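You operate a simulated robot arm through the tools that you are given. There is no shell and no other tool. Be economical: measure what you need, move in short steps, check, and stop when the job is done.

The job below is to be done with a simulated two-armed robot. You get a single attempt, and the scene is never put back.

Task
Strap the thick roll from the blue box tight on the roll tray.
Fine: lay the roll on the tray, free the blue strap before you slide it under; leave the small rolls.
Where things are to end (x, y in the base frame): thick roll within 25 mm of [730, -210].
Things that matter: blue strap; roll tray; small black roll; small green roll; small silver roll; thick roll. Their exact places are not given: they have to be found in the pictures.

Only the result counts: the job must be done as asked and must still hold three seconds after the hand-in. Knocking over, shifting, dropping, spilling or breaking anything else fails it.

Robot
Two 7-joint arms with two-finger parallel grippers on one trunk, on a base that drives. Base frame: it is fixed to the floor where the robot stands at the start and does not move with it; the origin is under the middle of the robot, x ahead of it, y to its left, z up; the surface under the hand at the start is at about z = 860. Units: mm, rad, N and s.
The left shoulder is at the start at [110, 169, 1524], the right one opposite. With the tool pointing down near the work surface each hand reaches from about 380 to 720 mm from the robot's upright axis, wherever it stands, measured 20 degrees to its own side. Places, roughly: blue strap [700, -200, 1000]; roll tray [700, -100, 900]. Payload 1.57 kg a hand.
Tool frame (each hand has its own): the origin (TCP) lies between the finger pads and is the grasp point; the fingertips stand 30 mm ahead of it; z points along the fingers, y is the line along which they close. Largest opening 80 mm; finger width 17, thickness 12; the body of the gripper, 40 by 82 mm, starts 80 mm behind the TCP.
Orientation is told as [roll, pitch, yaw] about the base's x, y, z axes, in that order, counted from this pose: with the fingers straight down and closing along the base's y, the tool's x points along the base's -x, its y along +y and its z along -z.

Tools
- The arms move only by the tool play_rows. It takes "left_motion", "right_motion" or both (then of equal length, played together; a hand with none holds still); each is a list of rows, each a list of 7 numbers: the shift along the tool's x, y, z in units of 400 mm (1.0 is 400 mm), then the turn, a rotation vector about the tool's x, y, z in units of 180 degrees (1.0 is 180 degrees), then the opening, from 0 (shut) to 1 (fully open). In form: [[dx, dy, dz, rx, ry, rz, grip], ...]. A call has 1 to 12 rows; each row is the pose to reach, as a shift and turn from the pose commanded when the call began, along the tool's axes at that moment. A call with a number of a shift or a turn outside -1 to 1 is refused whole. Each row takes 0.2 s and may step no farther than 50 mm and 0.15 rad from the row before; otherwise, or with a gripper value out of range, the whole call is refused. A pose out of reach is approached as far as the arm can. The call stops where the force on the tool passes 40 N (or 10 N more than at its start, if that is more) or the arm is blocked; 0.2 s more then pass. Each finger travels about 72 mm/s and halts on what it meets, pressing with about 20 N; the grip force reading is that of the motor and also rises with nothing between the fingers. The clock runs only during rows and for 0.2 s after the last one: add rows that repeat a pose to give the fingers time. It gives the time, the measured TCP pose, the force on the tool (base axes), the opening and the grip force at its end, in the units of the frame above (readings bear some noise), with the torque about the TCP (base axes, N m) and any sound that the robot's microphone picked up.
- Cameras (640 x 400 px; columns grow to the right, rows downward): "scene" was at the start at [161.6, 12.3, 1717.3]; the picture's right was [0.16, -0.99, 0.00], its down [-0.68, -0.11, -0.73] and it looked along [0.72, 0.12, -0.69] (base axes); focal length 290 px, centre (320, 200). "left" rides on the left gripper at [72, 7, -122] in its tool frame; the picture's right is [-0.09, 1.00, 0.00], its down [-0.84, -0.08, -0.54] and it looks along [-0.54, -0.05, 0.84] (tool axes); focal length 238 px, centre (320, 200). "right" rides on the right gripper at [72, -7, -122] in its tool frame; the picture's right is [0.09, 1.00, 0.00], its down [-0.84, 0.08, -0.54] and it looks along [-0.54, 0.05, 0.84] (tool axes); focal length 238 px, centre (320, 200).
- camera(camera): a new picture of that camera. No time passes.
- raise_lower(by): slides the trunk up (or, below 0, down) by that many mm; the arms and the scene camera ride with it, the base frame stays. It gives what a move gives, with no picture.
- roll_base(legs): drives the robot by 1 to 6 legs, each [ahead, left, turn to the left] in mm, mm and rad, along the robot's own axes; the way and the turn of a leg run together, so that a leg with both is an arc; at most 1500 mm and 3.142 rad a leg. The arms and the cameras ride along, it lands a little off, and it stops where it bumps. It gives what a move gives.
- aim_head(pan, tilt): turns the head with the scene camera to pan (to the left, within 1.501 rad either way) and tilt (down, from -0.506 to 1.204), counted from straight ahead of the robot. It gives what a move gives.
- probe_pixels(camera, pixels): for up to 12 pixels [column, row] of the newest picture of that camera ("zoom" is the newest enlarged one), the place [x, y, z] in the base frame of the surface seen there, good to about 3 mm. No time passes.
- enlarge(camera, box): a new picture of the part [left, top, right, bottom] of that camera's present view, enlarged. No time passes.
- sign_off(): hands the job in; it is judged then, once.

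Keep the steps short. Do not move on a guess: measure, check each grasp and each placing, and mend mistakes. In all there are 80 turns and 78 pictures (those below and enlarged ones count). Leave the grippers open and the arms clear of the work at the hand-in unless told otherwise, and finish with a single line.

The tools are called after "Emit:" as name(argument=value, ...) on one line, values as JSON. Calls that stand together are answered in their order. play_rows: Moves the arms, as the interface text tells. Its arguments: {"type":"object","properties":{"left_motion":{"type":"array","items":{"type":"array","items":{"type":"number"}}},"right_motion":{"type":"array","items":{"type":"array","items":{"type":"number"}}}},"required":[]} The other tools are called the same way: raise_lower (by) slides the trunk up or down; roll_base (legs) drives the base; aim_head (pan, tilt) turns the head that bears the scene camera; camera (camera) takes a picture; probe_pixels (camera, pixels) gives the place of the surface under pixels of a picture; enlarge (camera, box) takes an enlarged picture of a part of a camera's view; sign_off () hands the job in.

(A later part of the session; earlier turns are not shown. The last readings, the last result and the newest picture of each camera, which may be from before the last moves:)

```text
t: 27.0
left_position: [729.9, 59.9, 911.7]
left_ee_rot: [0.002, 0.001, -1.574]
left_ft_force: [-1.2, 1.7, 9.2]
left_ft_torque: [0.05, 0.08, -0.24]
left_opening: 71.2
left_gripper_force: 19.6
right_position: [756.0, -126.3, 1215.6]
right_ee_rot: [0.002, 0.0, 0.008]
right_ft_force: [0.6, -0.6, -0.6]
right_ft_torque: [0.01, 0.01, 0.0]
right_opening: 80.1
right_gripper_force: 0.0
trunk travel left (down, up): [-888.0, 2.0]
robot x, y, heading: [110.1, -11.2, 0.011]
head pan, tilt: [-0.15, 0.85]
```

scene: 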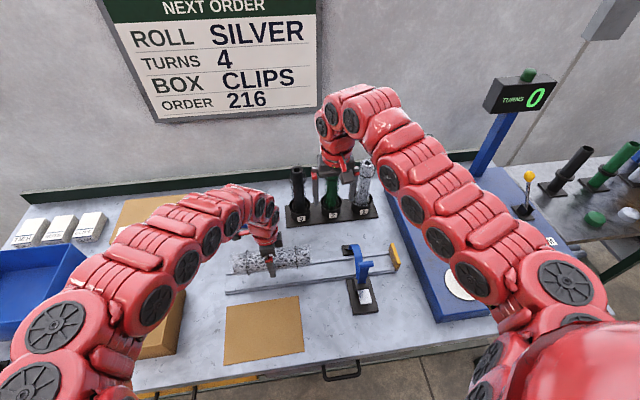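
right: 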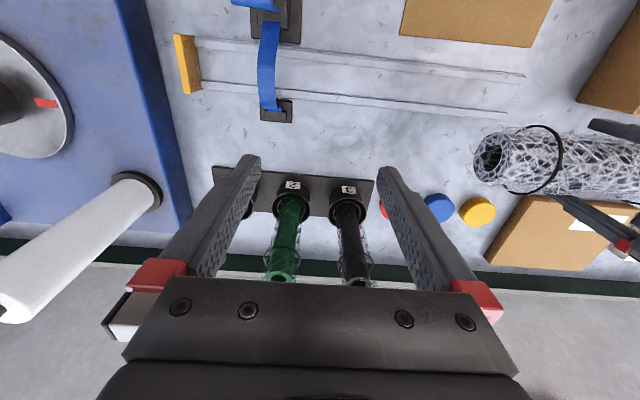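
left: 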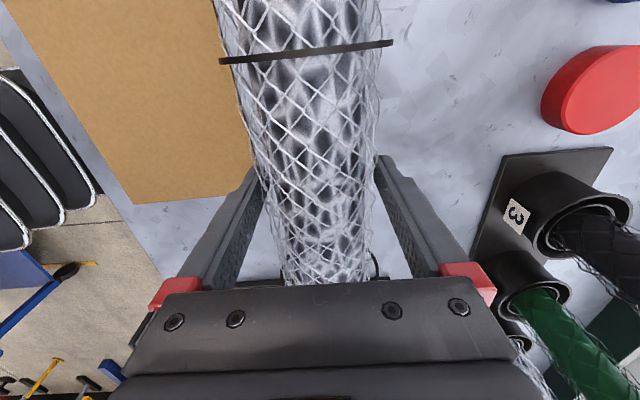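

The roll is seated and pressing on the tray. I'll release, raise the hand, and re-grip near the left end (y≈150). That way the hand stays clear of the strap when the roll slides.

Emit:
play_rows(left_motion=[[0, 0, 0, 0, 0, 0, 1], [0, 0, 0, 0, 0, 0, 1], [0, 0, -0.01, 0, 0, 0, 1], [0, 0, -0.06, 0, 0, 0, 1], [0, 0, -0.14, 0, 0, 0, 1], [0, 0, -0.24, 0, 0, 0, 1], [0.1, 0, -0.25, 0, 0, 0, 1], [0.2, 0, -0.25, 0, 0, 0, 1], [0.228, 0, -0.25, 0, 0, 0, 1], [0.228, 0, -0.25, 0, 0, 0, 1]])

Emit:
camera(camera="left")

Emit:
enlarge(camera="scene", box=[215, 220, 415, 345])

Emit:
probe_pixels(camera="zoom", pixels=[[306, 80], [306, 100], [60, 110], [200, 95], [452, 100], [470, 120], [470, 235], [450, 90], [495, 135], [480, 180], [425, 90], [200, 80]])

```text
t: 29.2
left_position: [729.9, 151.9, 1010.5]
left_ee_rot: [0.001, 0.001, -1.573]
left_ft_force: [0.3, 0.1, -0.1]
left_ft_torque: [0.03, -0.01, -0.01]
left_opening: 80.3
left_gripper_force: 0.1
right_position: [757.1, -127.4, 1214.7]
right_ee_rot: [-0.001, 0.0, 0.006]
right_ft_force: [0.2, 0.0, 0.0]
right_ft_torque: [0.01, 0.02, -0.02]
right_opening: 79.9
right_gripper_force: 0.1
trunk travel left (down, up): [-888.0, 2.0]
robot x, y, heading: [111.4, -11.0, 0.004]
head pan, tilt: [-0.15, 0.85]
```

```text
43 pictures are left
```

left: 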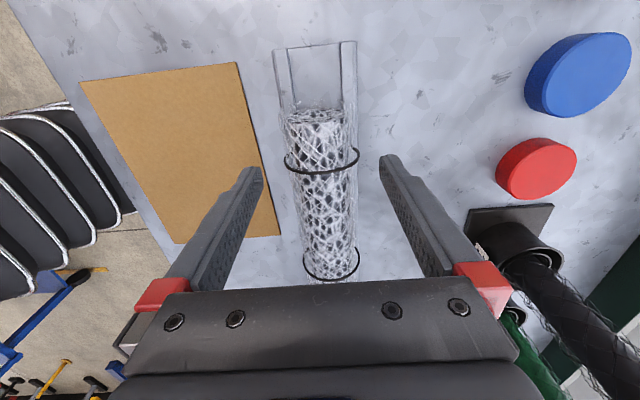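

```text
3.20 times, centred on (315, 282) of scene
```

zoom: 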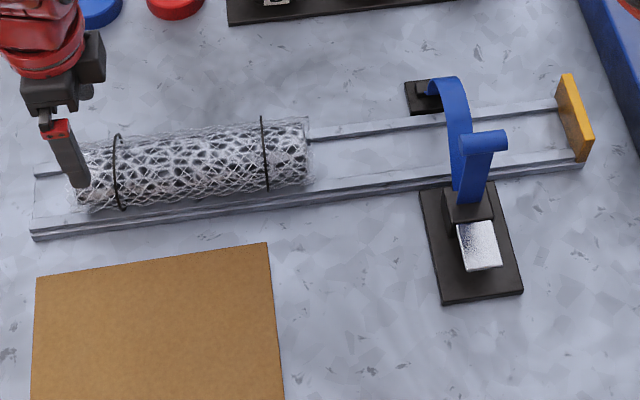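

```text
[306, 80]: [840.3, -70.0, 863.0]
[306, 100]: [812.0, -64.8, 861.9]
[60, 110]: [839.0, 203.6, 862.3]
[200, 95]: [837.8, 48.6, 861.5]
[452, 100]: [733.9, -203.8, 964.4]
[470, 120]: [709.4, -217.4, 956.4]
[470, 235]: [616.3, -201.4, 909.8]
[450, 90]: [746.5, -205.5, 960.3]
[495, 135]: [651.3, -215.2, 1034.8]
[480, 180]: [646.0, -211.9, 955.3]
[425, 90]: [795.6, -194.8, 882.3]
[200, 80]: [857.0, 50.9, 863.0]
```

The roll lies in the tray and the strap is slack with its top at z≈962. To free it, the right hand will press the silver lever near (602, -203). I'll shut the fingers and move above the lever, coming in from y=-127 to avoid the handle.

Emit:
play_rows(right_motion=[[0.05, 0, 0.08, 0, 0, 0, 0.5], [0.13, 0, 0.15, 0, 0, 0, 0], [0.21, 0, 0.21, 0, 0, 0, 0], [0.3, 0, 0.25, 0, 0, 0, 0], [0.3875, 0, 0.2875, 0, 0, 0, 0], [0.3875, -0.1, 0.2875, 0, 0, 0, 0], [0.3875, -0.1925, 0.2875, 0, 0, 0, 0], [0.3875, -0.1925, 0.2875, 0, 0, 0, 0]])

Emit:
camera(camera="right")

Emit:
camera(camera="scene")

```text
t: 31.0
left_position: [730.9, 152.3, 1010.3]
left_ee_rot: [0.0, 0.0, -1.573]
left_ft_force: [-0.4, 0.4, -0.1]
left_ft_torque: [-0.01, -0.01, 0.04]
left_opening: 80.0
left_gripper_force: 0.1
right_position: [758.3, -125.4, 1215.2]
right_ee_rot: [0.0, 0.001, 0.008]
right_ft_force: [-0.5, -0.5, 0.2]
right_ft_torque: [-0.03, -0.02, 0.0]
right_opening: 0.1
right_gripper_force: 19.6
right hand out of reach, approached as far as the arm can: row 1, 2, 3, 4, 5, 6, 7, 8
trunk travel left (down, up): [-888.0, 2.0]
robot x, y, heading: [112.8, -10.2, 0.011]
head pan, tilt: [-0.15, 0.85]
```

```text
41 pictures are left
```

right: 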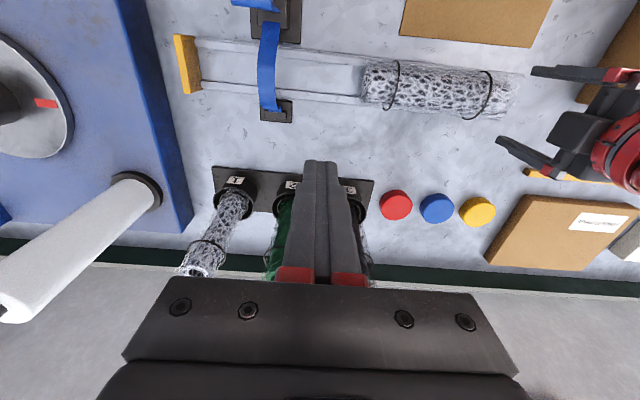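

```text
40 pictures are left
```

scene: 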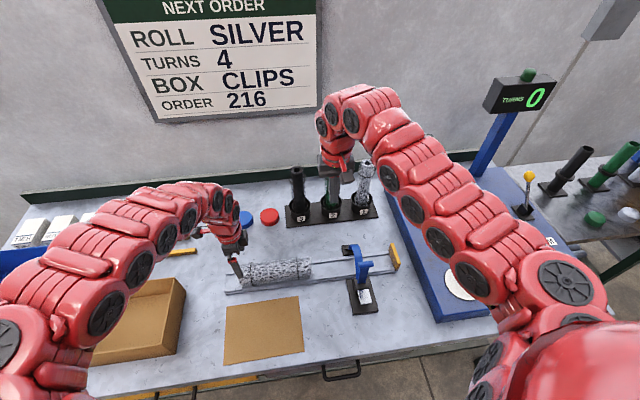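

The arm couldn't move inward from that height. I'll go down first (straight down above the tray, between the strap and the roll), then back.

Emit:
play_rows(right_motion=[[0, 0, 0.06, 0, 0, 0, 0], [0, 0.02, 0.14, 0, 0, 0, 0], [0, 0.04, 0.2, 0, 0, 0, 0], [0.04, 0.04, 0.26, 0, 0, 0, 0], [0.08, 0.04, 0.3, 0, 0, 0, 0], [0.08, 0.04, 0.3, 0, 0, 0, 0]])

```text
t: 32.4
left_position: [731.0, 150.3, 1011.6]
left_ee_rot: [0.0, 0.0, -1.573]
left_ft_force: [-0.7, 1.2, -0.5]
left_ft_torque: [0.03, 0.0, 0.02]
left_opening: 79.9
left_gripper_force: 0.0
right_position: [726.0, -111.5, 1097.9]
right_ee_rot: [0.001, -0.001, 0.006]
right_ft_force: [0.4, -0.4, 0.3]
right_ft_torque: [0.01, 0.01, 0.03]
right_opening: 0.2
right_gripper_force: 19.9
trunk travel left (down, up): [-888.0, 2.0]
robot x, y, heading: [114.2, -8.6, 0.01]
head pan, tilt: [-0.15, 0.85]
```

Going down worked. Now I'll go back to x≈604 and then over to y≈-203.

Emit:
play_rows(right_motion=[[0.1, 0, 0, 0, 0, 0, 0], [0.2, 0, 0, 0, 0, 0, 0], [0.305, 0, 0, 0, 0, 0, 0], [0.305, -0.08, 0, 0, 0, 0, 0], [0.305, -0.16, 0, 0, 0, 0, 0], [0.305, -0.229, 0, 0, 0, 0, 0], [0.305, -0.229, 0, 0, 0, 0, 0]])

Emit:
camera(camera="right")

Emit:
camera(camera="scene")

```text
t: 34.0
left_position: [730.4, 152.0, 1010.2]
left_ee_rot: [-0.001, -0.003, -1.569]
left_ft_force: [0.1, -0.2, -0.1]
left_ft_torque: [0.01, 0.01, 0.01]
left_opening: 80.3
left_gripper_force: 0.1
right_position: [600.9, -204.5, 1076.1]
right_ee_rot: [-0.001, -0.004, 0.008]
right_ft_force: [-0.8, 0.0, -0.3]
right_ft_torque: [0.0, 0.01, 0.02]
right_opening: 0.2
right_gripper_force: 20.1
right hand out of reach, approached as far as the arm can: row 1, 2, 3, 4, 5, 6, 7
trunk travel left (down, up): [-888.0, 2.0]
robot x, y, heading: [112.7, -12.4, 0.008]
head pan, tilt: [-0.15, 0.85]
```

```text
39 pictures are left
```

right: 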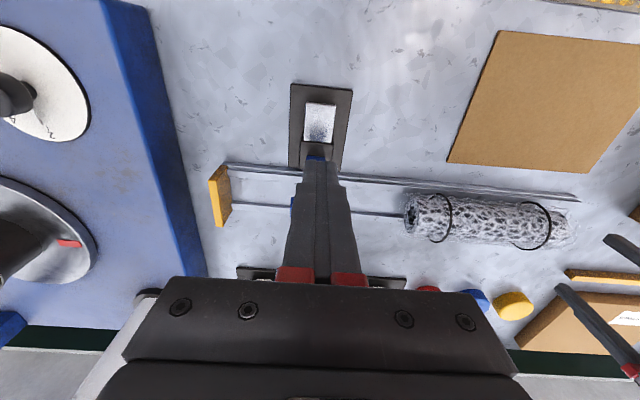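

```text
38 pictures are left
```

scene: 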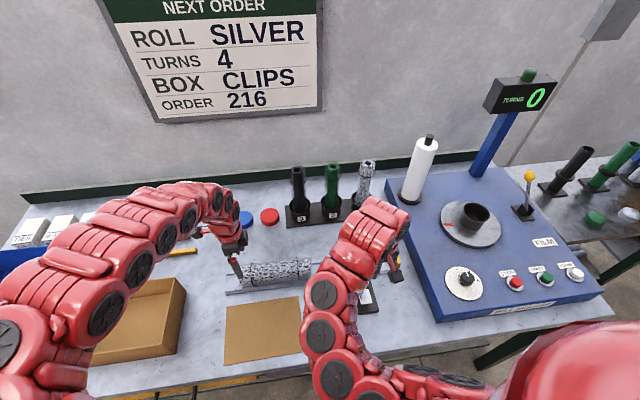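

I'm above the lever. I'll measure its extent in the right picture around (320, 122).

Emit:
probe_pixels(camera="right", pixels=[[320, 106], [320, 122], [320, 140], [308, 122], [332, 122], [320, 150], [299, 110], [345, 110]])

Emit:
play_rows(right_motion=[[0, 0, 0.1, 0, 0, 0, 0], [0, 0, 0.2, 0, 0, 0, 0], [0, 0, 0.28, 0, 0, 0, 0], [0, 0, 0.31, 0, 0, 0, 0], [0, 0, 0.31, 0, 0, 0, 0]])

Emit:
camera(camera="right")

Emit:
enlarge(camera="left", box=[200, 200, 440, 300])

```text
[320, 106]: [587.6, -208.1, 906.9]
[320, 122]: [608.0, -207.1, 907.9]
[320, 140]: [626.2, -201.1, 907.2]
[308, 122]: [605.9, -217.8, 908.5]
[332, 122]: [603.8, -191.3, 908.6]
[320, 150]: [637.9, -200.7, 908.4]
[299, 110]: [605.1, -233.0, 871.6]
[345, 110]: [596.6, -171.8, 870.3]
```

```text
t: 35.2
left_position: [729.8, 150.4, 1011.4]
left_ee_rot: [0.001, -0.001, -1.572]
left_ft_force: [-0.1, 0.3, 0.0]
left_ft_torque: [-0.01, 0.02, -0.01]
left_opening: 79.9
left_gripper_force: 0.1
right_position: [600.3, -204.3, 954.0]
right_ee_rot: [0.001, -0.002, 0.006]
right_ft_force: [0.1, -0.1, -0.4]
right_ft_torque: [0.0, 0.04, -0.03]
right_opening: 0.0
right_gripper_force: 19.9
trunk travel left (down, up): [-888.0, 2.0]
robot x, y, heading: [111.5, -12.0, 0.008]
head pan, tilt: [-0.15, 0.85]
```

```text
37 pictures are left
```

right: 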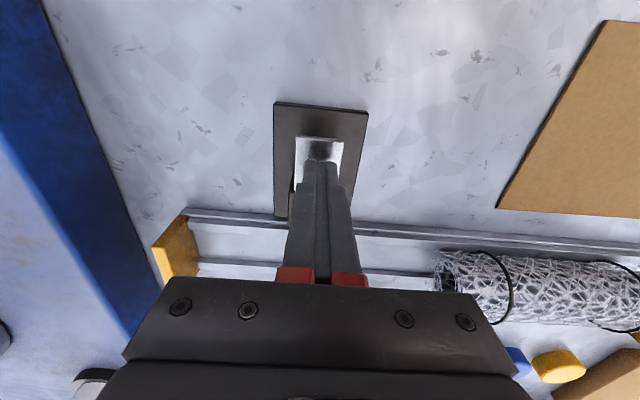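

```text
2.67 times, centred on (320, 250) of left
```

zoom: 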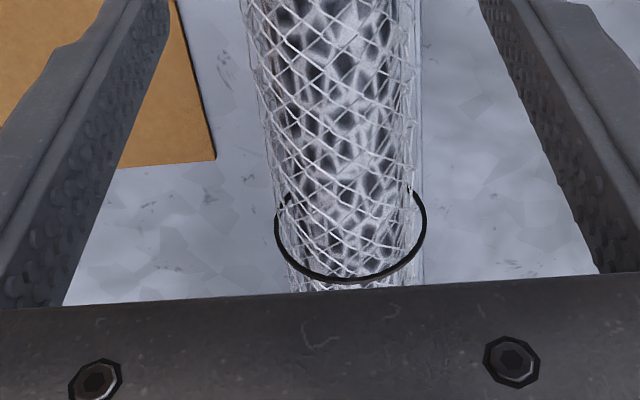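

The tips are 16 mm above the lever. I'll press down in small steps and read the force and any sound.

Emit:
play_rows(right_motion=[[0, 0, 0.03, 0, 0, 0, 0], [0, 0, 0.04, 0, 0, 0, 0], [0, 0, 0.045, 0, 0, 0, 0], [0, 0, 0.05, 0, 0, 0, 0], [0, 0, 0.055, 0, 0, 0, 0], [0, 0, 0.06, 0, 0, 0, 0], [0, 0, 0.065, 0, 0, 0, 0], [0, 0, 0.07, 0, 0, 0, 0], [0, 0, 0.075, 0, 0, 0, 0], [0, 0, 0.08, 0, 0, 0, 0]])

Emit:
enlarge(camera="scene", box=[320, 230, 440, 320])

```text
t: 37.2
left_position: [726.6, 152.8, 1012.7]
left_ee_rot: [0.002, -0.002, -1.572]
left_ft_force: [-0.2, -0.6, -0.4]
left_ft_torque: [0.01, 0.0, 0.03]
left_opening: 80.1
left_gripper_force: 0.1
right_position: [599.2, -204.9, 927.3]
right_ee_rot: [-0.001, -0.009, 0.005]
right_ft_force: [-14.7, 4.3, 26.7]
right_ft_torque: [0.03, 0.17, 0.16]
right_opening: 0.0
right_gripper_force: 20.2
trunk travel left (down, up): [-888.0, 2.0]
robot x, y, heading: [114.1, -11.3, 0.008]
head pan, tilt: [-0.15, 0.85]
stopped in row 10 (right hand): the force on the tool passed its limit at 44 N (the readings are from after the stop); the commanded pose is now the measured one
```

```text
4.44 times, centred on (380, 275) of scene
```

zoom: 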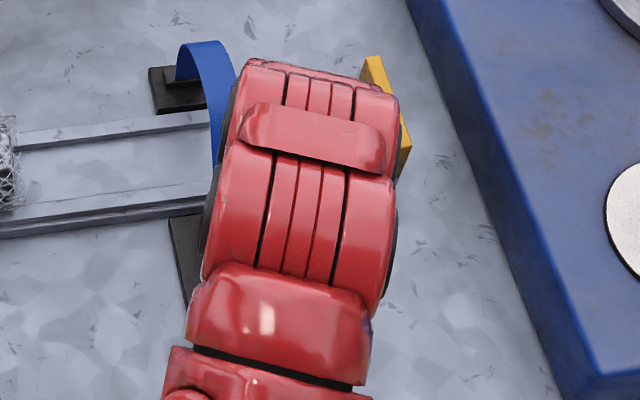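

The lever went down about 11 mm to its stop. I'll check whether the strap changed.

Emit:
probe_pixels(camera="zoom", pixels=[[200, 45], [210, 65], [218, 90], [222, 120], [190, 55], [180, 75]])

Emit:
camera(camera="left")

Emit:
camera(camera="right")

```text
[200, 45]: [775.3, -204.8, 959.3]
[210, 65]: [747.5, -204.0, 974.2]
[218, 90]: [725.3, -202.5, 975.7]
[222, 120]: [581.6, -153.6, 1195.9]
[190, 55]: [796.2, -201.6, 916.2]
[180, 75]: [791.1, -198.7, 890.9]
```

```text
34 pictures are left
```

left: 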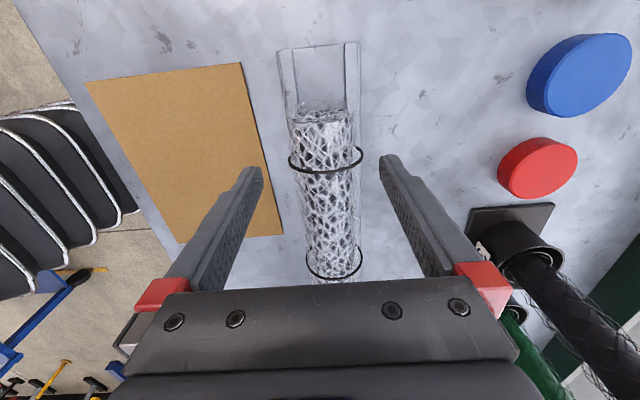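

```text
33 pictures are left
```

right: 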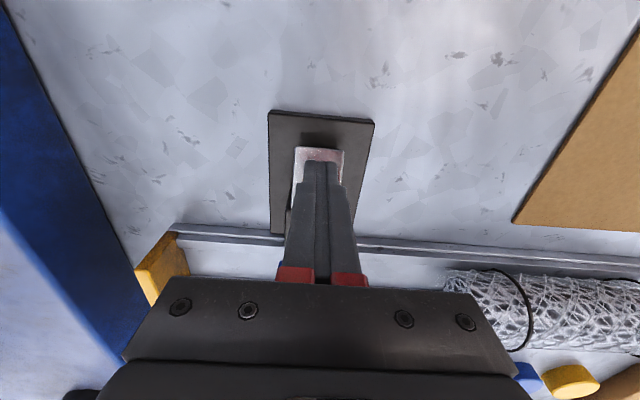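

Pressing the lever let the loop open: its top rose from 961 to 976. I'll lift off straight up and see whether it stays open.

Emit:
play_rows(right_motion=[[0, 0, -0.05, 0, 0, 0, 0], [0, 0, -0.15, 0, 0, 0, 0], [0, 0, -0.25, 0, 0, 0, 0], [0, 0, -0.36, 0, 0, 0, 0], [0, 0.1, -0.36, 0, 0, 0, 0], [0, 0.2, -0.36, 0, 0, 0, 0], [0, 0.3, -0.36, 0, 0, 0, 0], [0, 0.3, -0.36, 0, 0, 0, 0]])

Emit:
enlarge(camera="scene", box=[300, 210, 440, 330])

Emit:
probe_pixels(camera="zoom", pixels=[[235, 110], [255, 100], [265, 130], [270, 160], [275, 200], [300, 180], [280, 250]])

```text
t: 39.0
left_position: [729.6, 150.1, 1010.4]
left_ee_rot: [0.001, 0.0, -1.574]
left_ft_force: [0.2, 0.5, 0.1]
left_ft_torque: [-0.01, -0.04, -0.03]
left_opening: 80.0
left_gripper_force: 0.0
right_position: [598.4, -85.6, 1067.8]
right_ee_rot: [-0.001, -0.005, 0.006]
right_ft_force: [-0.3, -1.0, 0.3]
right_ft_torque: [0.0, 0.0, 0.01]
right_opening: 0.0
right_gripper_force: 20.3
trunk travel left (down, up): [-888.0, 2.0]
robot x, y, heading: [112.9, -11.2, 0.005]
head pan, tilt: [-0.15, 0.85]
```

```text
3.33 times, centred on (370, 270) of scene
```

zoom: 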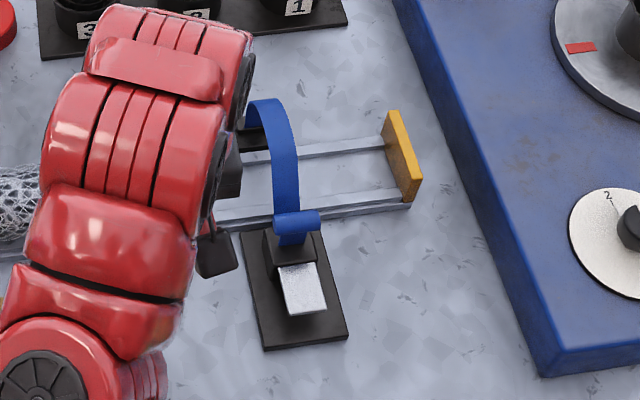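

```text
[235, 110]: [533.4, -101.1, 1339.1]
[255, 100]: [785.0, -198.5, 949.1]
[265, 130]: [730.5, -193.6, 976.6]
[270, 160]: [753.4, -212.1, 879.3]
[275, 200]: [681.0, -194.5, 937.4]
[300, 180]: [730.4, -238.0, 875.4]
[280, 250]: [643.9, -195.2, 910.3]
```

The loop stays open: the lever stands tilted, and the handle has dropped as its strap ran into the loop. Now the right hand moves aside to y≈-310, and the left hand re-grips the roll's left end.

Emit:
play_rows(right_motion=[[0, -0.1, -0.02, 0, 0, 0, 0], [0, -0.2, -0.02, 0, 0, 0, 0], [0, -0.3, -0.02, 0, 0, 0, 0], [0, -0.4, -0.02, 0, 0, 0, 0], [0, -0.48, -0.02, 0, 0, 0, 0], [0, -0.56, -0.02, 0, 0, 0, 0], [0, -0.56, -0.02, 0, 0, 0, 0]], left_motion=[[0, 0, 0, 0, 0, 0, 1], [0, 0, 0, 0, 0, 0, 1], [0, 0, 0.05, 0, 0, 0, 1], [0, 0, 0.12, 0, 0, 0, 1], [0, 0, 0.18, 0, 0, 0, 1], [0, 0, 0.22, 0, 0, 0, 1], [0, 0, 0.239, 0, 0, 0, 1]])

Emit:
camera(camera="left")

Emit:
camera(camera="scene")

```text
t: 40.6
left_position: [730.8, 151.4, 915.3]
left_ee_rot: [-0.001, 0.0, -1.573]
left_ft_force: [-0.6, 0.2, -0.1]
left_ft_torque: [0.01, 0.01, 0.0]
left_opening: 79.9
left_gripper_force: 0.1
right_position: [601.8, -307.9, 1075.3]
right_ee_rot: [-0.005, -0.006, 0.006]
right_ft_force: [-0.5, -0.1, 0.0]
right_ft_torque: [-0.02, -0.02, 0.03]
right_opening: 0.1
right_gripper_force: 20.4
trunk travel left (down, up): [-888.0, 2.0]
robot x, y, heading: [110.4, -10.7, 0.008]
head pan, tilt: [-0.15, 0.85]
```

```text
31 pictures are left
```

left: 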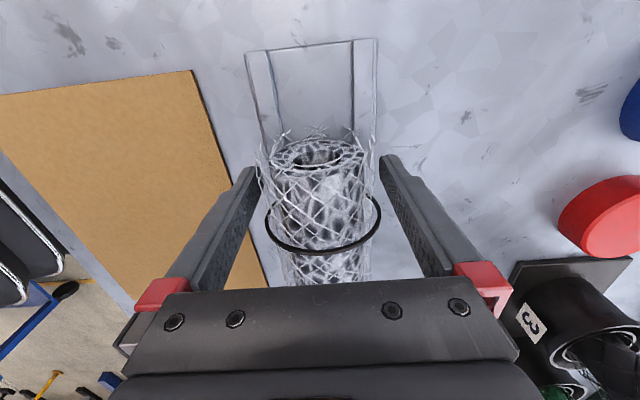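

```text
30 pictures are left
```

scene: 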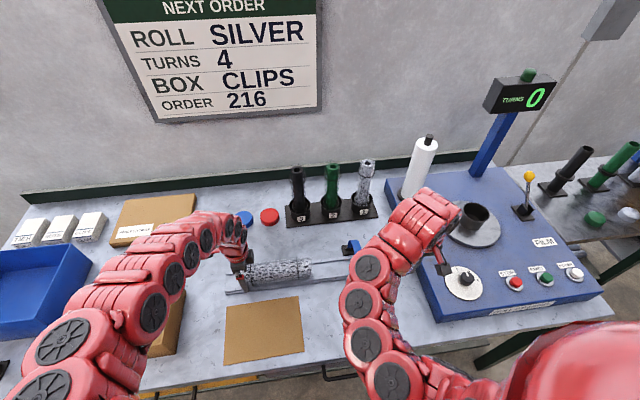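

The fingers straddle the roll's left end, past the tie ring. I'll close and slide 120 mm first, bringing the right end up close to the strap.

Emit:
play_rows(left_motion=[[0, 0, 0, 0, 0, 0, 0.5], [0, 0, 0, 0, 0, 0, 0.3], [0, 0, 0, 0, 0, 0, 0.3], [-0.03, 0, 0, 0, 0, 0, 0.3], [-0.09, 0, 0, 0, 0, 0, 0.3], [-0.16, 0, 0, 0, 0, 0, 0.3], [-0.23, 0, 0, 0, 0, 0, 0.3], [-0.3, 0, 0, 0, 0, 0, 0.3], [-0.3, 0, 0, 0, 0, 0, 0.3]])

Emit:
enlarge(camera="scene", box=[240, 210, 420, 320])

```text
t: 42.6
left_position: [730.2, 31.6, 916.5]
left_ee_rot: [-0.001, -0.002, -1.571]
left_ft_force: [-0.6, -0.7, 0.0]
left_ft_torque: [0.33, 0.0, -0.03]
left_opening: 70.9
left_gripper_force: 19.5
right_position: [602.4, -309.6, 1076.9]
right_ee_rot: [-0.002, -0.006, 0.006]
right_ft_force: [0.1, 0.1, 0.5]
right_ft_torque: [-0.01, 0.03, -0.02]
right_opening: 0.0
right_gripper_force: 19.3
trunk travel left (down, up): [-888.0, 2.0]
robot x, y, heading: [115.6, -11.5, 0.01]
head pan, tilt: [-0.15, 0.85]
```

```text
3.56 times, centred on (330, 265) of scene
```

zoom: 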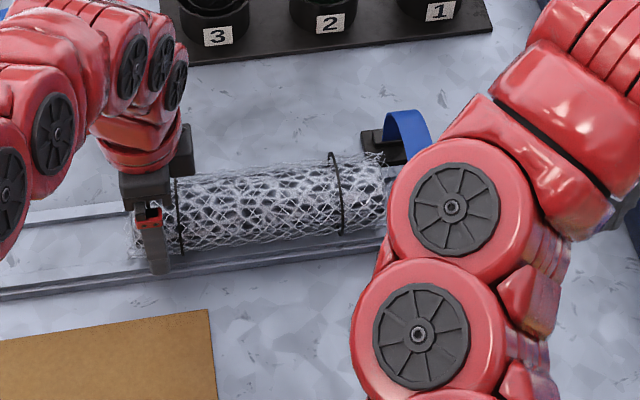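

The right arm hides the strap in the scene view. I'll check with the right camera.

Emit:
camera(camera="right")

```text
28 pictures are left
```

right: 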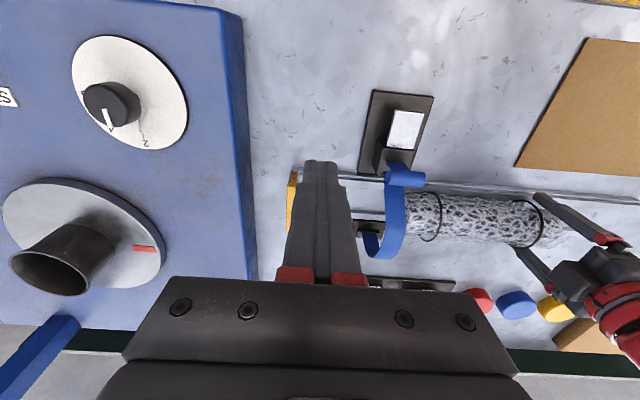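

Emit:
enlarge(camera="right", box=[340, 80, 480, 270])

Emit:
probe_pixels(camera="right", pixels=[[404, 179], [395, 180], [415, 180], [392, 200], [390, 225], [380, 245], [400, 170], [408, 200]])

```text
2.11 times, centred on (410, 175) of right
```

zoom: 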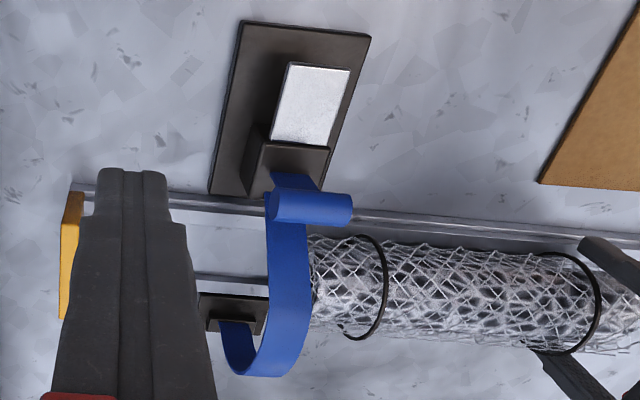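

```text
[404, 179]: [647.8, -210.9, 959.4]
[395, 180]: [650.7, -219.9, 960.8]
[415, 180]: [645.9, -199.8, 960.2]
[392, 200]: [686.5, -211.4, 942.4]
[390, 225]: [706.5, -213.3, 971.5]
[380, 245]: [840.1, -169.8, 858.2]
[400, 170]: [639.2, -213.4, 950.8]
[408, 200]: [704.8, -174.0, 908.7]
```

The loop stands open around the roll's path and the handle is clear. I'll slide on under the strap.

Emit:
play_rows(left_motion=[[-0.05, 0, 0, 0, 0, 0, 0.3], [-0.1, 0, 0, 0, 0, 0, 0.3], [-0.15, 0, 0, 0, 0, 0, 0.3], [-0.2, 0, 0, 0, 0, 0, 0.3], [-0.25, 0, 0, 0, 0, 0, 0.3], [-0.3, 0, 0, 0, 0, 0, 0.3], [-0.34, 0, 0, 0, 0, 0, 0.3], [-0.34, 0, 0, 0, 0, 0, 0.3]])

Emit:
camera(camera="right")

Emit:
camera(camera="left")

```text
t: 44.4
left_position: [716.7, -82.0, 922.1]
left_ee_rot: [-0.002, 0.0, -1.573]
left_ft_force: [-0.2, -1.0, -3.1]
left_ft_torque: [0.36, 0.0, 0.0]
left_opening: 70.9
left_gripper_force: 19.5
left hand out of reach, approached as far as the arm can: row 5, 6, 7, 8
right_position: [602.3, -309.8, 1074.9]
right_ee_rot: [-0.006, -0.004, 0.006]
right_ft_force: [-1.2, 0.1, -0.6]
right_ft_torque: [-0.01, 0.06, -0.03]
right_opening: 0.0
right_gripper_force: 20.1
trunk travel left (down, up): [-888.0, 2.0]
robot x, y, heading: [115.4, -8.2, 0.006]
head pan, tilt: [-0.15, 0.85]
```

```text
26 pictures are left
```

right: 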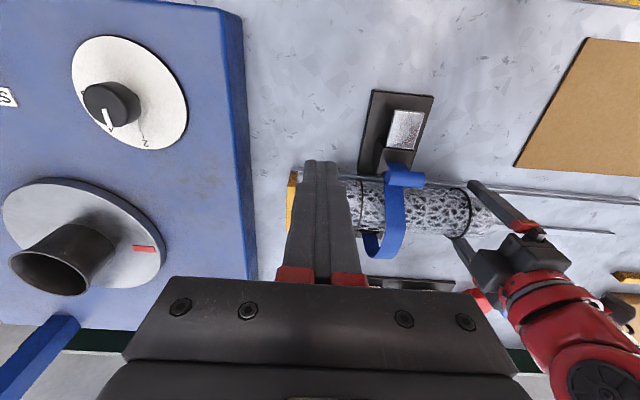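

```text
25 pictures are left
```

left: 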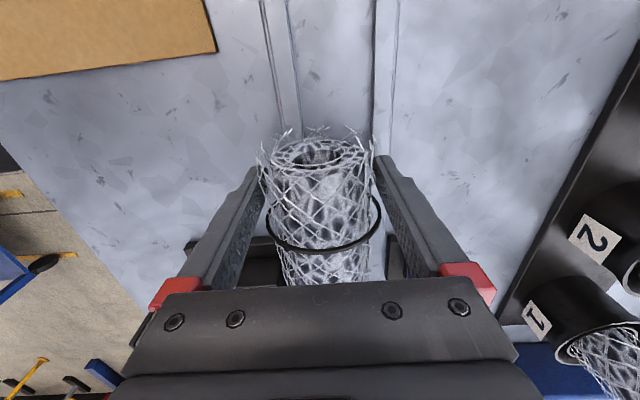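

The left arm hit its reach limit at y≈-80 and drifted to x 717, lifting the roll's end slightly. I'll go back to a reachable spot (730, -60, 914) to reseat the roll, then release and rise.

Emit:
play_rows(left_motion=[[0.03, 0.015, 0.005, 0, 0, 0, 0.3], [0.05, 0.033, 0.012, 0, 0, 0, 0.3], [0.052, 0.034, 0.02, 0, 0, 0, 0.3], [0.052, 0.034, 0.022, 0, 0, 0, 0.3]])

```text
t: 45.4
left_position: [726.6, -59.5, 917.4]
left_ee_rot: [0.002, -0.002, -1.572]
left_ft_force: [3.1, 1.1, 2.5]
left_ft_torque: [-0.27, 0.02, 0.41]
left_opening: 71.0
left_gripper_force: 20.0
left hand out of reach, approached as far as the arm can: row 3, 4
right_position: [602.2, -309.6, 1075.3]
right_ee_rot: [-0.005, -0.006, 0.007]
right_ft_force: [-0.1, 0.3, 0.8]
right_ft_torque: [0.01, -0.01, 0.0]
right_opening: 0.0
right_gripper_force: 19.3
trunk travel left (down, up): [-888.0, 2.0]
robot x, y, heading: [109.6, -12.2, 0.007]
head pan, tilt: [-0.15, 0.85]
```

Emit:
play_rows(left_motion=[[0.03, 0.008, 0.003, 0, 0, 0, 0.3], [0.04, 0.01, 0.006, 0, 0, 0, 0.3], [0.04, 0.01, 0.006, 0, 0, 0, 0.3], [0.04, 0.01, 0.006, 0, 0, 0, 0.8], [0.04, 0.01, 0.006, 0, 0, 0, 1], [0.04, 0.01, 0.006, 0, 0, 0, 1]])

Emit:
camera(camera="left")

```text
t: 46.8
left_position: [731.3, -42.0, 913.1]
left_ee_rot: [-0.001, 0.001, -1.57]
left_ft_force: [-0.9, 0.2, -0.2]
left_ft_torque: [-0.01, 0.02, -0.01]
left_opening: 79.8
left_gripper_force: 0.0
right_position: [602.4, -309.8, 1074.9]
right_ee_rot: [-0.002, -0.005, 0.006]
right_ft_force: [0.1, 0.8, -0.2]
right_ft_torque: [0.0, 0.01, 0.0]
right_opening: 0.0
right_gripper_force: 20.3
trunk travel left (down, up): [-888.0, 2.0]
robot x, y, heading: [113.7, -13.1, 0.007]
head pan, tilt: [-0.15, 0.85]
```

```text
24 pictures are left
```

left: 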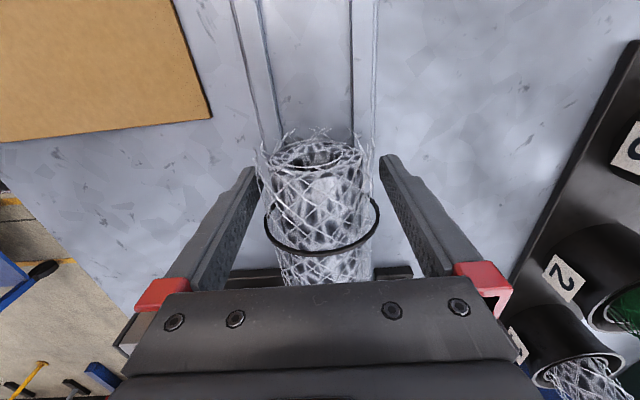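

The roll is seated and released, with its centre at y≈-133. I'll raise the left hand, bring the right hand to y≈-205, and drive 110 mm to the right, so the left arm reaches the final place.

Emit:
play_rows(left_motion=[[0, 0, -0.05, 0, 0, 0, 1], [0, 0, -0.15, 0, 0, 0, 1], [0, 0, -0.25, 0, 0, 0, 1], [0, 0, -0.27, 0, 0, 0, 1]], right_motion=[[0, 0.08, 0, 0, 0, 0, 0], [0, 0.16, 0, 0, 0, 0, 0], [0, 0.24, 0, 0, 0, 0, 0], [0, 0.26, 0, 0, 0, 0, 0]])

Emit:
roll_base(legs=[[0, -112, 0]])

Emit:
camera(camera="left")

Emit:
camera(camera="scene")

```text
t: 47.8
left_position: [731.5, -43.9, 1023.3]
left_ee_rot: [-0.001, 0.0, -1.57]
left_ft_force: [-0.2, -0.5, 0.2]
left_ft_torque: [0.02, 0.04, -0.02]
left_opening: 80.2
left_gripper_force: 0.1
right_position: [601.2, -205.3, 1076.0]
right_ee_rot: [-0.001, -0.006, 0.006]
right_ft_force: [-0.8, -0.6, 0.3]
right_ft_torque: [0.0, 0.0, -0.01]
right_opening: 0.0
right_gripper_force: 20.5
trunk travel left (down, up): [-888.0, 2.0]
robot x, y, heading: [112.6, -13.6, 0.004]
head pan, tilt: [-0.15, 0.85]
```

```text
t: 49.0
left_position: [733.9, -153.8, 1022.2]
left_ee_rot: [0.001, -0.003, -1.572]
left_ft_force: [-0.3, 0.2, 0.1]
left_ft_torque: [-0.01, 0.03, 0.0]
left_opening: 80.3
left_gripper_force: 0.0
right_position: [602.0, -314.9, 1076.4]
right_ee_rot: [-0.003, -0.005, 0.007]
right_ft_force: [0.3, 0.6, 0.5]
right_ft_torque: [0.02, 0.01, 0.01]
right_opening: 0.1
right_gripper_force: 19.7
trunk travel left (down, up): [-888.0, 2.0]
robot x, y, heading: [111.3, -118.8, 0.012]
head pan, tilt: [-0.15, 0.85]
```

```text
23 pictures are left
```

left: 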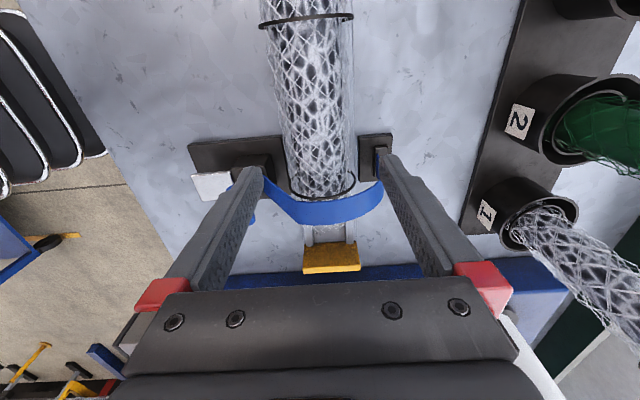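

```text
22 pictures are left
```

scene: 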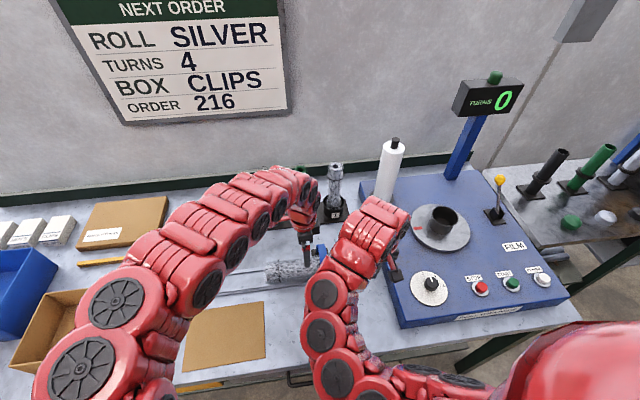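

I'll go back over the roll's left end (y≈-42), then down to the grasp height.

Emit:
play_rows(left_motion=[[0.1, -0.004, 0, 0, 0, 0, 1], [0.2, -0.008, 0, 0, 0, 0, 1], [0.278, -0.008, 0, 0, 0, 0, 1], [0.278, -0.008, 0.1, 0, 0, 0, 1], [0.278, -0.008, 0.2, 0, 0, 0, 1], [0.278, -0.008, 0.268, 0, 0, 0, 1], [0.278, -0.008, 0.268, 0, 0, 0, 1]])

Emit:
camera(camera="left")

```text
t: 50.6
left_position: [728.2, -43.2, 915.5]
left_ee_rot: [-0.001, 0.001, -1.573]
left_ft_force: [0.0, 0.2, 0.3]
left_ft_torque: [0.01, -0.02, -0.01]
left_opening: 79.9
left_gripper_force: 0.1
right_position: [602.8, -316.4, 1076.4]
right_ee_rot: [0.0, -0.006, 0.006]
right_ft_force: [1.1, -0.3, -0.6]
right_ft_torque: [0.0, 0.01, 0.0]
right_opening: 0.1
right_gripper_force: 20.1
trunk travel left (down, up): [-888.0, 2.0]
robot x, y, heading: [113.9, -118.5, 0.01]
head pan, tilt: [-0.15, 0.85]
```

```text
21 pictures are left
```

left: 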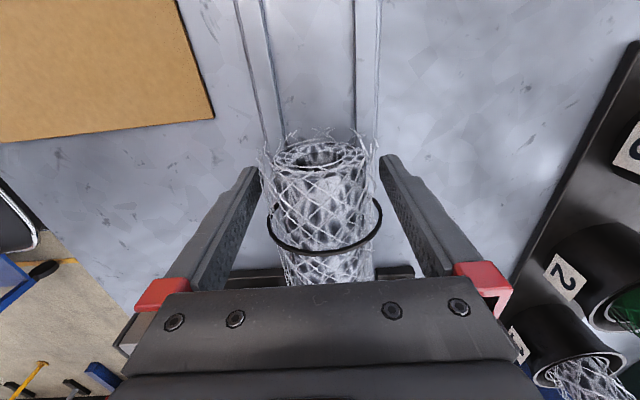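

I'll close and slide 72 mm farther.

Emit:
play_rows(left_motion=[[0, 0.004, 0, 0, 0, 0, 0.5], [0, 0.004, 0, 0, 0, 0, 0.3], [0, 0.004, 0, 0, 0, 0, 0.3], [-0.04, 0.004, 0, 0, 0, 0, 0.3], [-0.08, 0.004, 0, 0, 0, 0, 0.3], [-0.12, 0.004, 0, 0, 0, 0, 0.3], [-0.16, 0.004, 0, 0, 0, 0, 0.3], [-0.18, 0.004, 0, 0, 0, 0, 0.3], [-0.18, 0.004, 0, 0, 0, 0, 0.3]])

Emit:
enlarge(camera="right", box=[260, 80, 500, 280])

Emit:
camera(camera="left")

```text
t: 52.6
left_position: [730.5, -115.5, 914.0]
left_ee_rot: [-0.002, 0.0, -1.573]
left_ft_force: [-1.0, 1.2, 0.0]
left_ft_torque: [-0.23, 0.01, -0.19]
left_opening: 70.5
left_gripper_force: 20.2
right_position: [602.0, -316.8, 1077.2]
right_ee_rot: [-0.002, -0.005, 0.006]
right_ft_force: [-0.1, 0.0, -0.2]
right_ft_torque: [0.0, -0.01, -0.02]
right_opening: 0.0
right_gripper_force: 20.9
trunk travel left (down, up): [-888.0, 2.0]
robot x, y, heading: [115.6, -120.3, 0.006]
head pan, tilt: [-0.15, 0.85]
```

```text
2.00 times, centred on (380, 180) of right
```

zoom: 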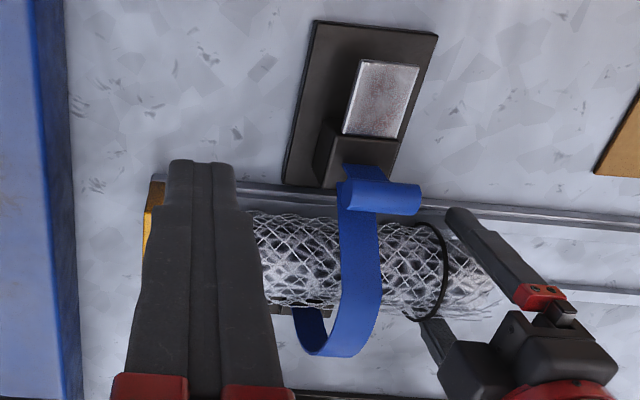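

```text
19 pictures are left
```

left: 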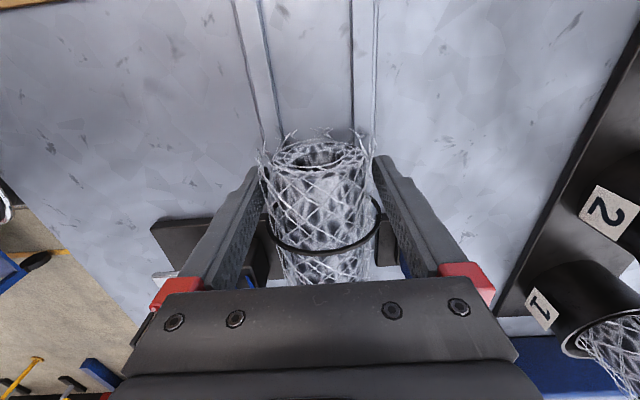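

I'll measure the roll's place from its tie ring and its left end.

Emit:
probe_pixels(camera="left", pixels=[[320, 251], [335, 250], [300, 247], [320, 175], [340, 175], [305, 178], [320, 200], [345, 170], [290, 170]])

Emit:
probe_pixels(camera="zoom", pixels=[[443, 255], [436, 235], [443, 285], [150, 220], [390, 195], [360, 250], [340, 330]])

```text
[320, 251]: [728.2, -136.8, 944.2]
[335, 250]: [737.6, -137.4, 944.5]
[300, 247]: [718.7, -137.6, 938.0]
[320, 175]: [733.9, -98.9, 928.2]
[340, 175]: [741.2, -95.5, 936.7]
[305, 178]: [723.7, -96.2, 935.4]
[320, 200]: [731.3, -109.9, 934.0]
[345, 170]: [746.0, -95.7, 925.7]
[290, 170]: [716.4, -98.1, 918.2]
```

```text
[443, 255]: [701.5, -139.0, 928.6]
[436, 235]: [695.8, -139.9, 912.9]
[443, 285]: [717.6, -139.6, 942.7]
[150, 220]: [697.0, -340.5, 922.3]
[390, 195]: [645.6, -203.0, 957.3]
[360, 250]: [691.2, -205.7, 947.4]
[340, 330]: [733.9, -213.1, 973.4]
```

The ring is at y≈-138, which puts the roll's centre at about (730, -209), right on target. Now the left hand releases, rises and retreats to y≈+20. Meanwhile the right hand turns so it closes along x, ready for the handle.

Emit:
play_rows(left_motion=[[0, 0, 0, 0, 0, 0, 0.8], [0, 0, 0, 0, 0, 0, 1], [0, 0, 0, 0, 0, 0, 1], [0, 0, -0.02, 0, 0, 0, 1], [0, 0, -0.08, 0, 0, 0, 1], [0, 0, -0.17, 0, 0, 0, 1], [0, 0, -0.25, 0, 0, 0, 1], [0.09, 0, -0.26, 0, 0, 0, 1], [0.18, 0, -0.26, 0, 0, 0, 1], [0.27, 0, -0.26, 0, 0, 0, 1], [0.34, 0, -0.26, 0, 0, 0, 1], [0.34, 0, -0.26, 0, 0, 0, 1]], right_motion=[[0, 0, 0, 0, 0, -0.0455, 0.2], [0, 0, 0, 0, 0, -0.091, 0.4], [0, 0, 0, 0, 0, -0.1364, 0.5], [0, 0, 0, 0, 0, -0.1818, 0.5], [0, 0, 0, 0, 0, -0.2273, 0.5], [0, 0, 0, 0, 0, -0.2727, 0.5], [0, 0, 0, 0, 0, -0.3182, 0.5], [0, 0, 0, 0, 0, -0.3636, 0.5], [0, 0, 0, 0, 0, -0.4091, 0.5], [0, 0, 0, 0, 0, -0.4545, 0.5], [0, 0, 0, 0, 0, -0.5, 0.5], [0, 0, 0, 0, 0, -0.5, 0.5]])

Emit:
camera(camera="right")

Emit:
camera(camera="scene")

```text
t: 55.2
left_position: [730.8, 20.6, 1019.7]
left_ee_rot: [0.001, -0.001, -1.574]
left_ft_force: [0.2, 0.4, -0.3]
left_ft_torque: [0.02, -0.01, 0.01]
left_opening: 80.1
left_gripper_force: 0.2
right_position: [601.8, -317.1, 1075.5]
right_ee_rot: [-0.006, 0.002, 1.578]
right_ft_force: [-0.5, 0.4, -0.1]
right_ft_torque: [0.0, 0.0, 0.06]
right_opening: 40.1
right_gripper_force: 0.0
trunk travel left (down, up): [-888.0, 2.0]
robot x, y, heading: [112.5, -120.2, 0.012]
head pan, tilt: [-0.15, 0.85]
```

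```text
18 pictures are left
```

right: 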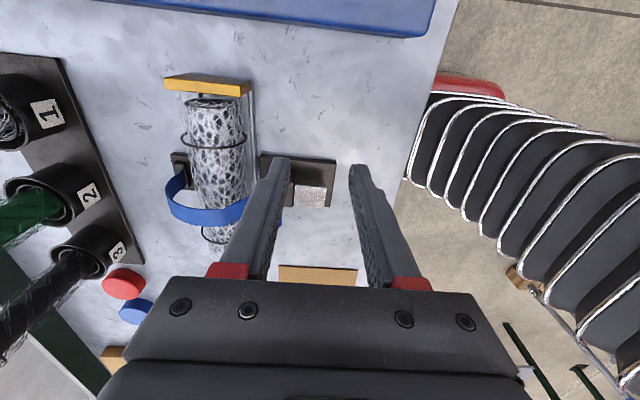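

```text
17 pictures are left
```

scene: 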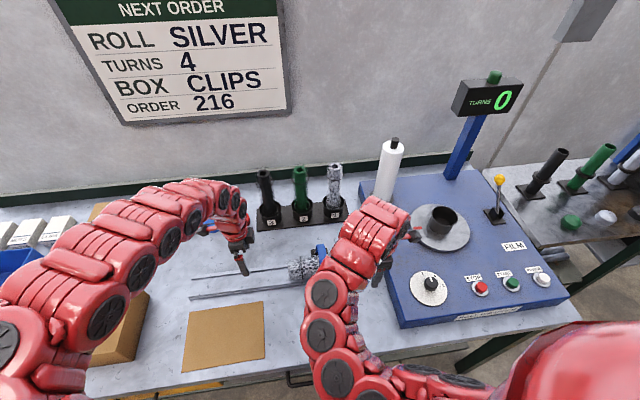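

The roll sits just short of the stop. Now I'll bring the right hand above the handle bar at (648, -205), fingers opened only 32 mm so they won't touch the strap loop, and check.

Emit:
play_rows(right_motion=[[-0.09, -0.03, 0, 0, 0, 0, 0.4], [-0.18, -0.07, 0, 0, 0, 0, 0.4], [-0.27, -0.11, 0, 0, 0, 0, 0.4], [-0.2815, -0.112, 0.06, 0, 0, 0, 0.4], [-0.2815, -0.112, 0.12, 0, 0, 0, 0.4], [-0.2815, -0.112, 0.15, 0, 0, 0, 0.4], [-0.2815, -0.112, 0.15, 0, 0, 0, 0.4]])

Emit:
camera(camera="right")

Emit:
enlarge(camera="left", box=[200, 180, 440, 300])

```text
t: 56.8
left_position: [730.3, 21.7, 1019.5]
left_ee_rot: [0.0, 0.001, -1.571]
left_ft_force: [0.3, -0.5, 0.5]
left_ft_torque: [-0.04, 0.03, 0.03]
left_opening: 79.9
left_gripper_force: 0.0
right_position: [646.3, -203.3, 1015.6]
right_ee_rot: [-0.007, 0.002, 1.58]
right_ft_force: [-0.7, 0.4, 0.0]
right_ft_torque: [-0.01, -0.02, -0.01]
right_opening: 32.2
right_gripper_force: 0.0
trunk travel left (down, up): [-888.0, 2.0]
robot x, y, heading: [116.1, -122.4, 0.006]
head pan, tilt: [-0.15, 0.85]
```

```text
16 pictures are left
```

right: 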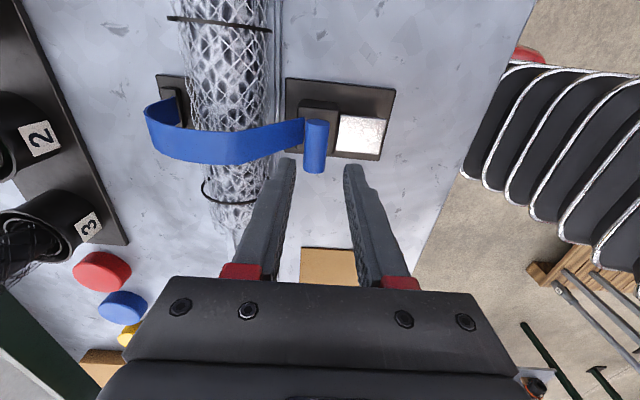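

```text
2.67 times, centred on (320, 240) of left
```

zoom: 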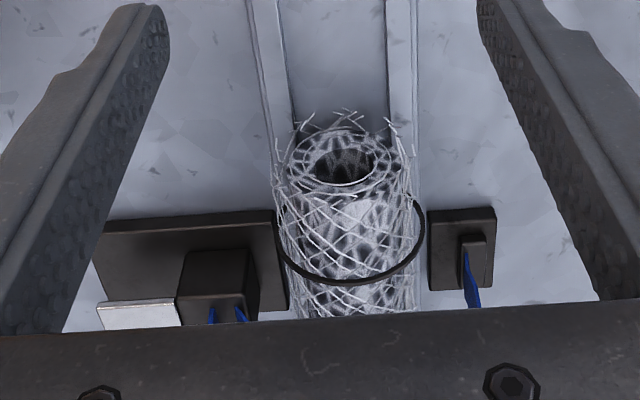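

The handle shows at (315, 147), close to the gap's centre line. I'll measure it.

Emit:
probe_pixels(camera="right", pixels=[[316, 125], [316, 147], [315, 168], [306, 147], [326, 147], [295, 135], [285, 140], [270, 147]])

```text
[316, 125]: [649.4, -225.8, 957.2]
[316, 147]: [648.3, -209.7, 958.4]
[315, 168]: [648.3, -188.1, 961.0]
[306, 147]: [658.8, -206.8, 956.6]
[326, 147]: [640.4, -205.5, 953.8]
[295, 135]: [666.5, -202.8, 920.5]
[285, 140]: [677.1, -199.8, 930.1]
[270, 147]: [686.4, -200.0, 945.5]
```

The bar's centre is at (649, -206), with its top at z 960. I'll go down to z≈964 and close on it.

Emit:
play_rows(right_motion=[[0.005, -0.001, 0.05, 0, 0, 0, 0.4], [0.005, -0.002, 0.1, 0, 0, 0, 0.4], [0.005, -0.002, 0.13, 0, 0, 0, 0.4], [0.005, -0.002, 0.13, 0, 0, 0, 0.4], [0.005, -0.002, 0.13, 0, 0, 0, 0], [0.005, -0.002, 0.13, 0, 0, 0, 0], [0.005, -0.002, 0.13, 0, 0, 0, 0], [0.005, -0.002, 0.13, 0, 0, 0, 0]])

Emit:
enlarge(camera="right", box=[100, 40, 420, 280])

```text
t: 58.6
left_position: [732.3, 21.7, 1018.7]
left_ee_rot: [-0.002, -0.001, -1.571]
left_ft_force: [-0.8, -0.3, -0.2]
left_ft_torque: [-0.01, -0.01, 0.0]
left_opening: 79.9
left_gripper_force: 0.2
right_position: [649.9, -206.4, 963.9]
right_ee_rot: [-0.006, 0.002, 1.576]
right_ft_force: [15.3, 0.8, 3.5]
right_ft_torque: [0.11, -0.26, -0.14]
right_opening: 18.6
right_gripper_force: 33.0
trunk travel left (down, up): [-888.0, 2.0]
robot x, y, heading: [113.7, -121.4, 0.002]
head pan, tilt: [-0.15, 0.85]
```

```text
1.67 times, centred on (260, 160) of right
```

zoom: 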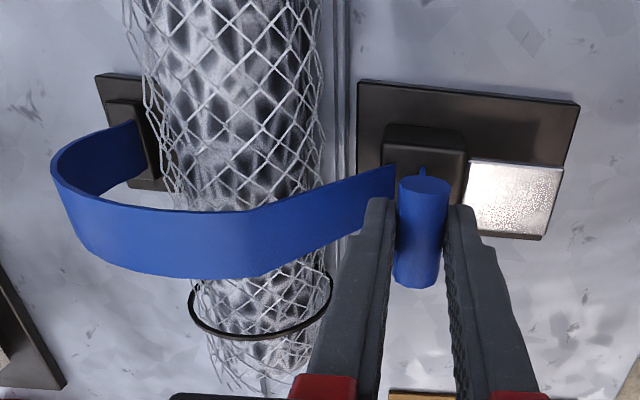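

The bar is gripped at 18.6 mm. I'll pull it straight up in small steps, watching the force.

Emit:
play_rows(right_motion=[[0, 0, -0.02, 0, 0, 0, 0], [0, 0, -0.04, 0, 0, 0, 0], [0, 0, -0.06, 0, 0, 0, 0], [0, 0, -0.08, 0, 0, 0, 0], [0, 0, -0.1, 0, 0, 0, 0], [0, 0, -0.12, 0, 0, 0, 0], [0, 0, -0.14, 0, 0, 0, 0], [0, 0, -0.16, 0, 0, 0, 0], [0, 0, -0.18, 0, 0, 0, 0], [0, 0, -0.2, 0, 0, 0, 0], [0, 0, -0.2, 0, 0, 0, 0]])

Emit:
camera(camera="right")

```text
t: 61.0
left_position: [732.3, 21.6, 1018.2]
left_ee_rot: [-0.002, -0.001, -1.57]
left_ft_force: [0.0, 0.6, 0.3]
left_ft_torque: [-0.01, 0.03, 0.02]
left_opening: 79.9
left_gripper_force: 0.1
right_position: [650.7, -205.8, 1043.2]
right_ee_rot: [-0.004, 0.0, 1.575]
right_ft_force: [17.5, -2.8, -6.3]
right_ft_torque: [0.08, -0.21, -0.17]
right_opening: 19.0
right_gripper_force: 32.6
trunk travel left (down, up): [-888.0, 2.0]
robot x, y, heading: [111.3, -121.0, 0.006]
head pan, tilt: [-0.15, 0.85]
```

```text
13 pictures are left
```

right: 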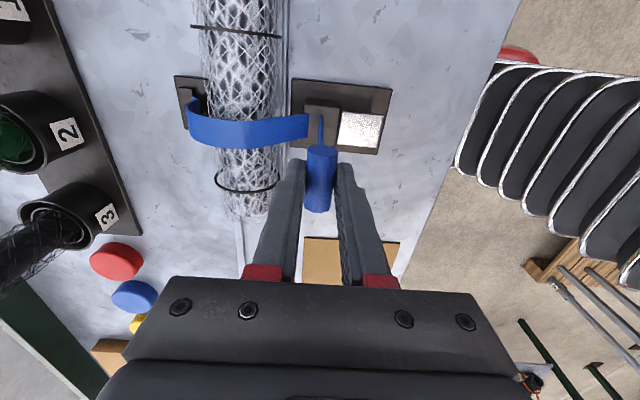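

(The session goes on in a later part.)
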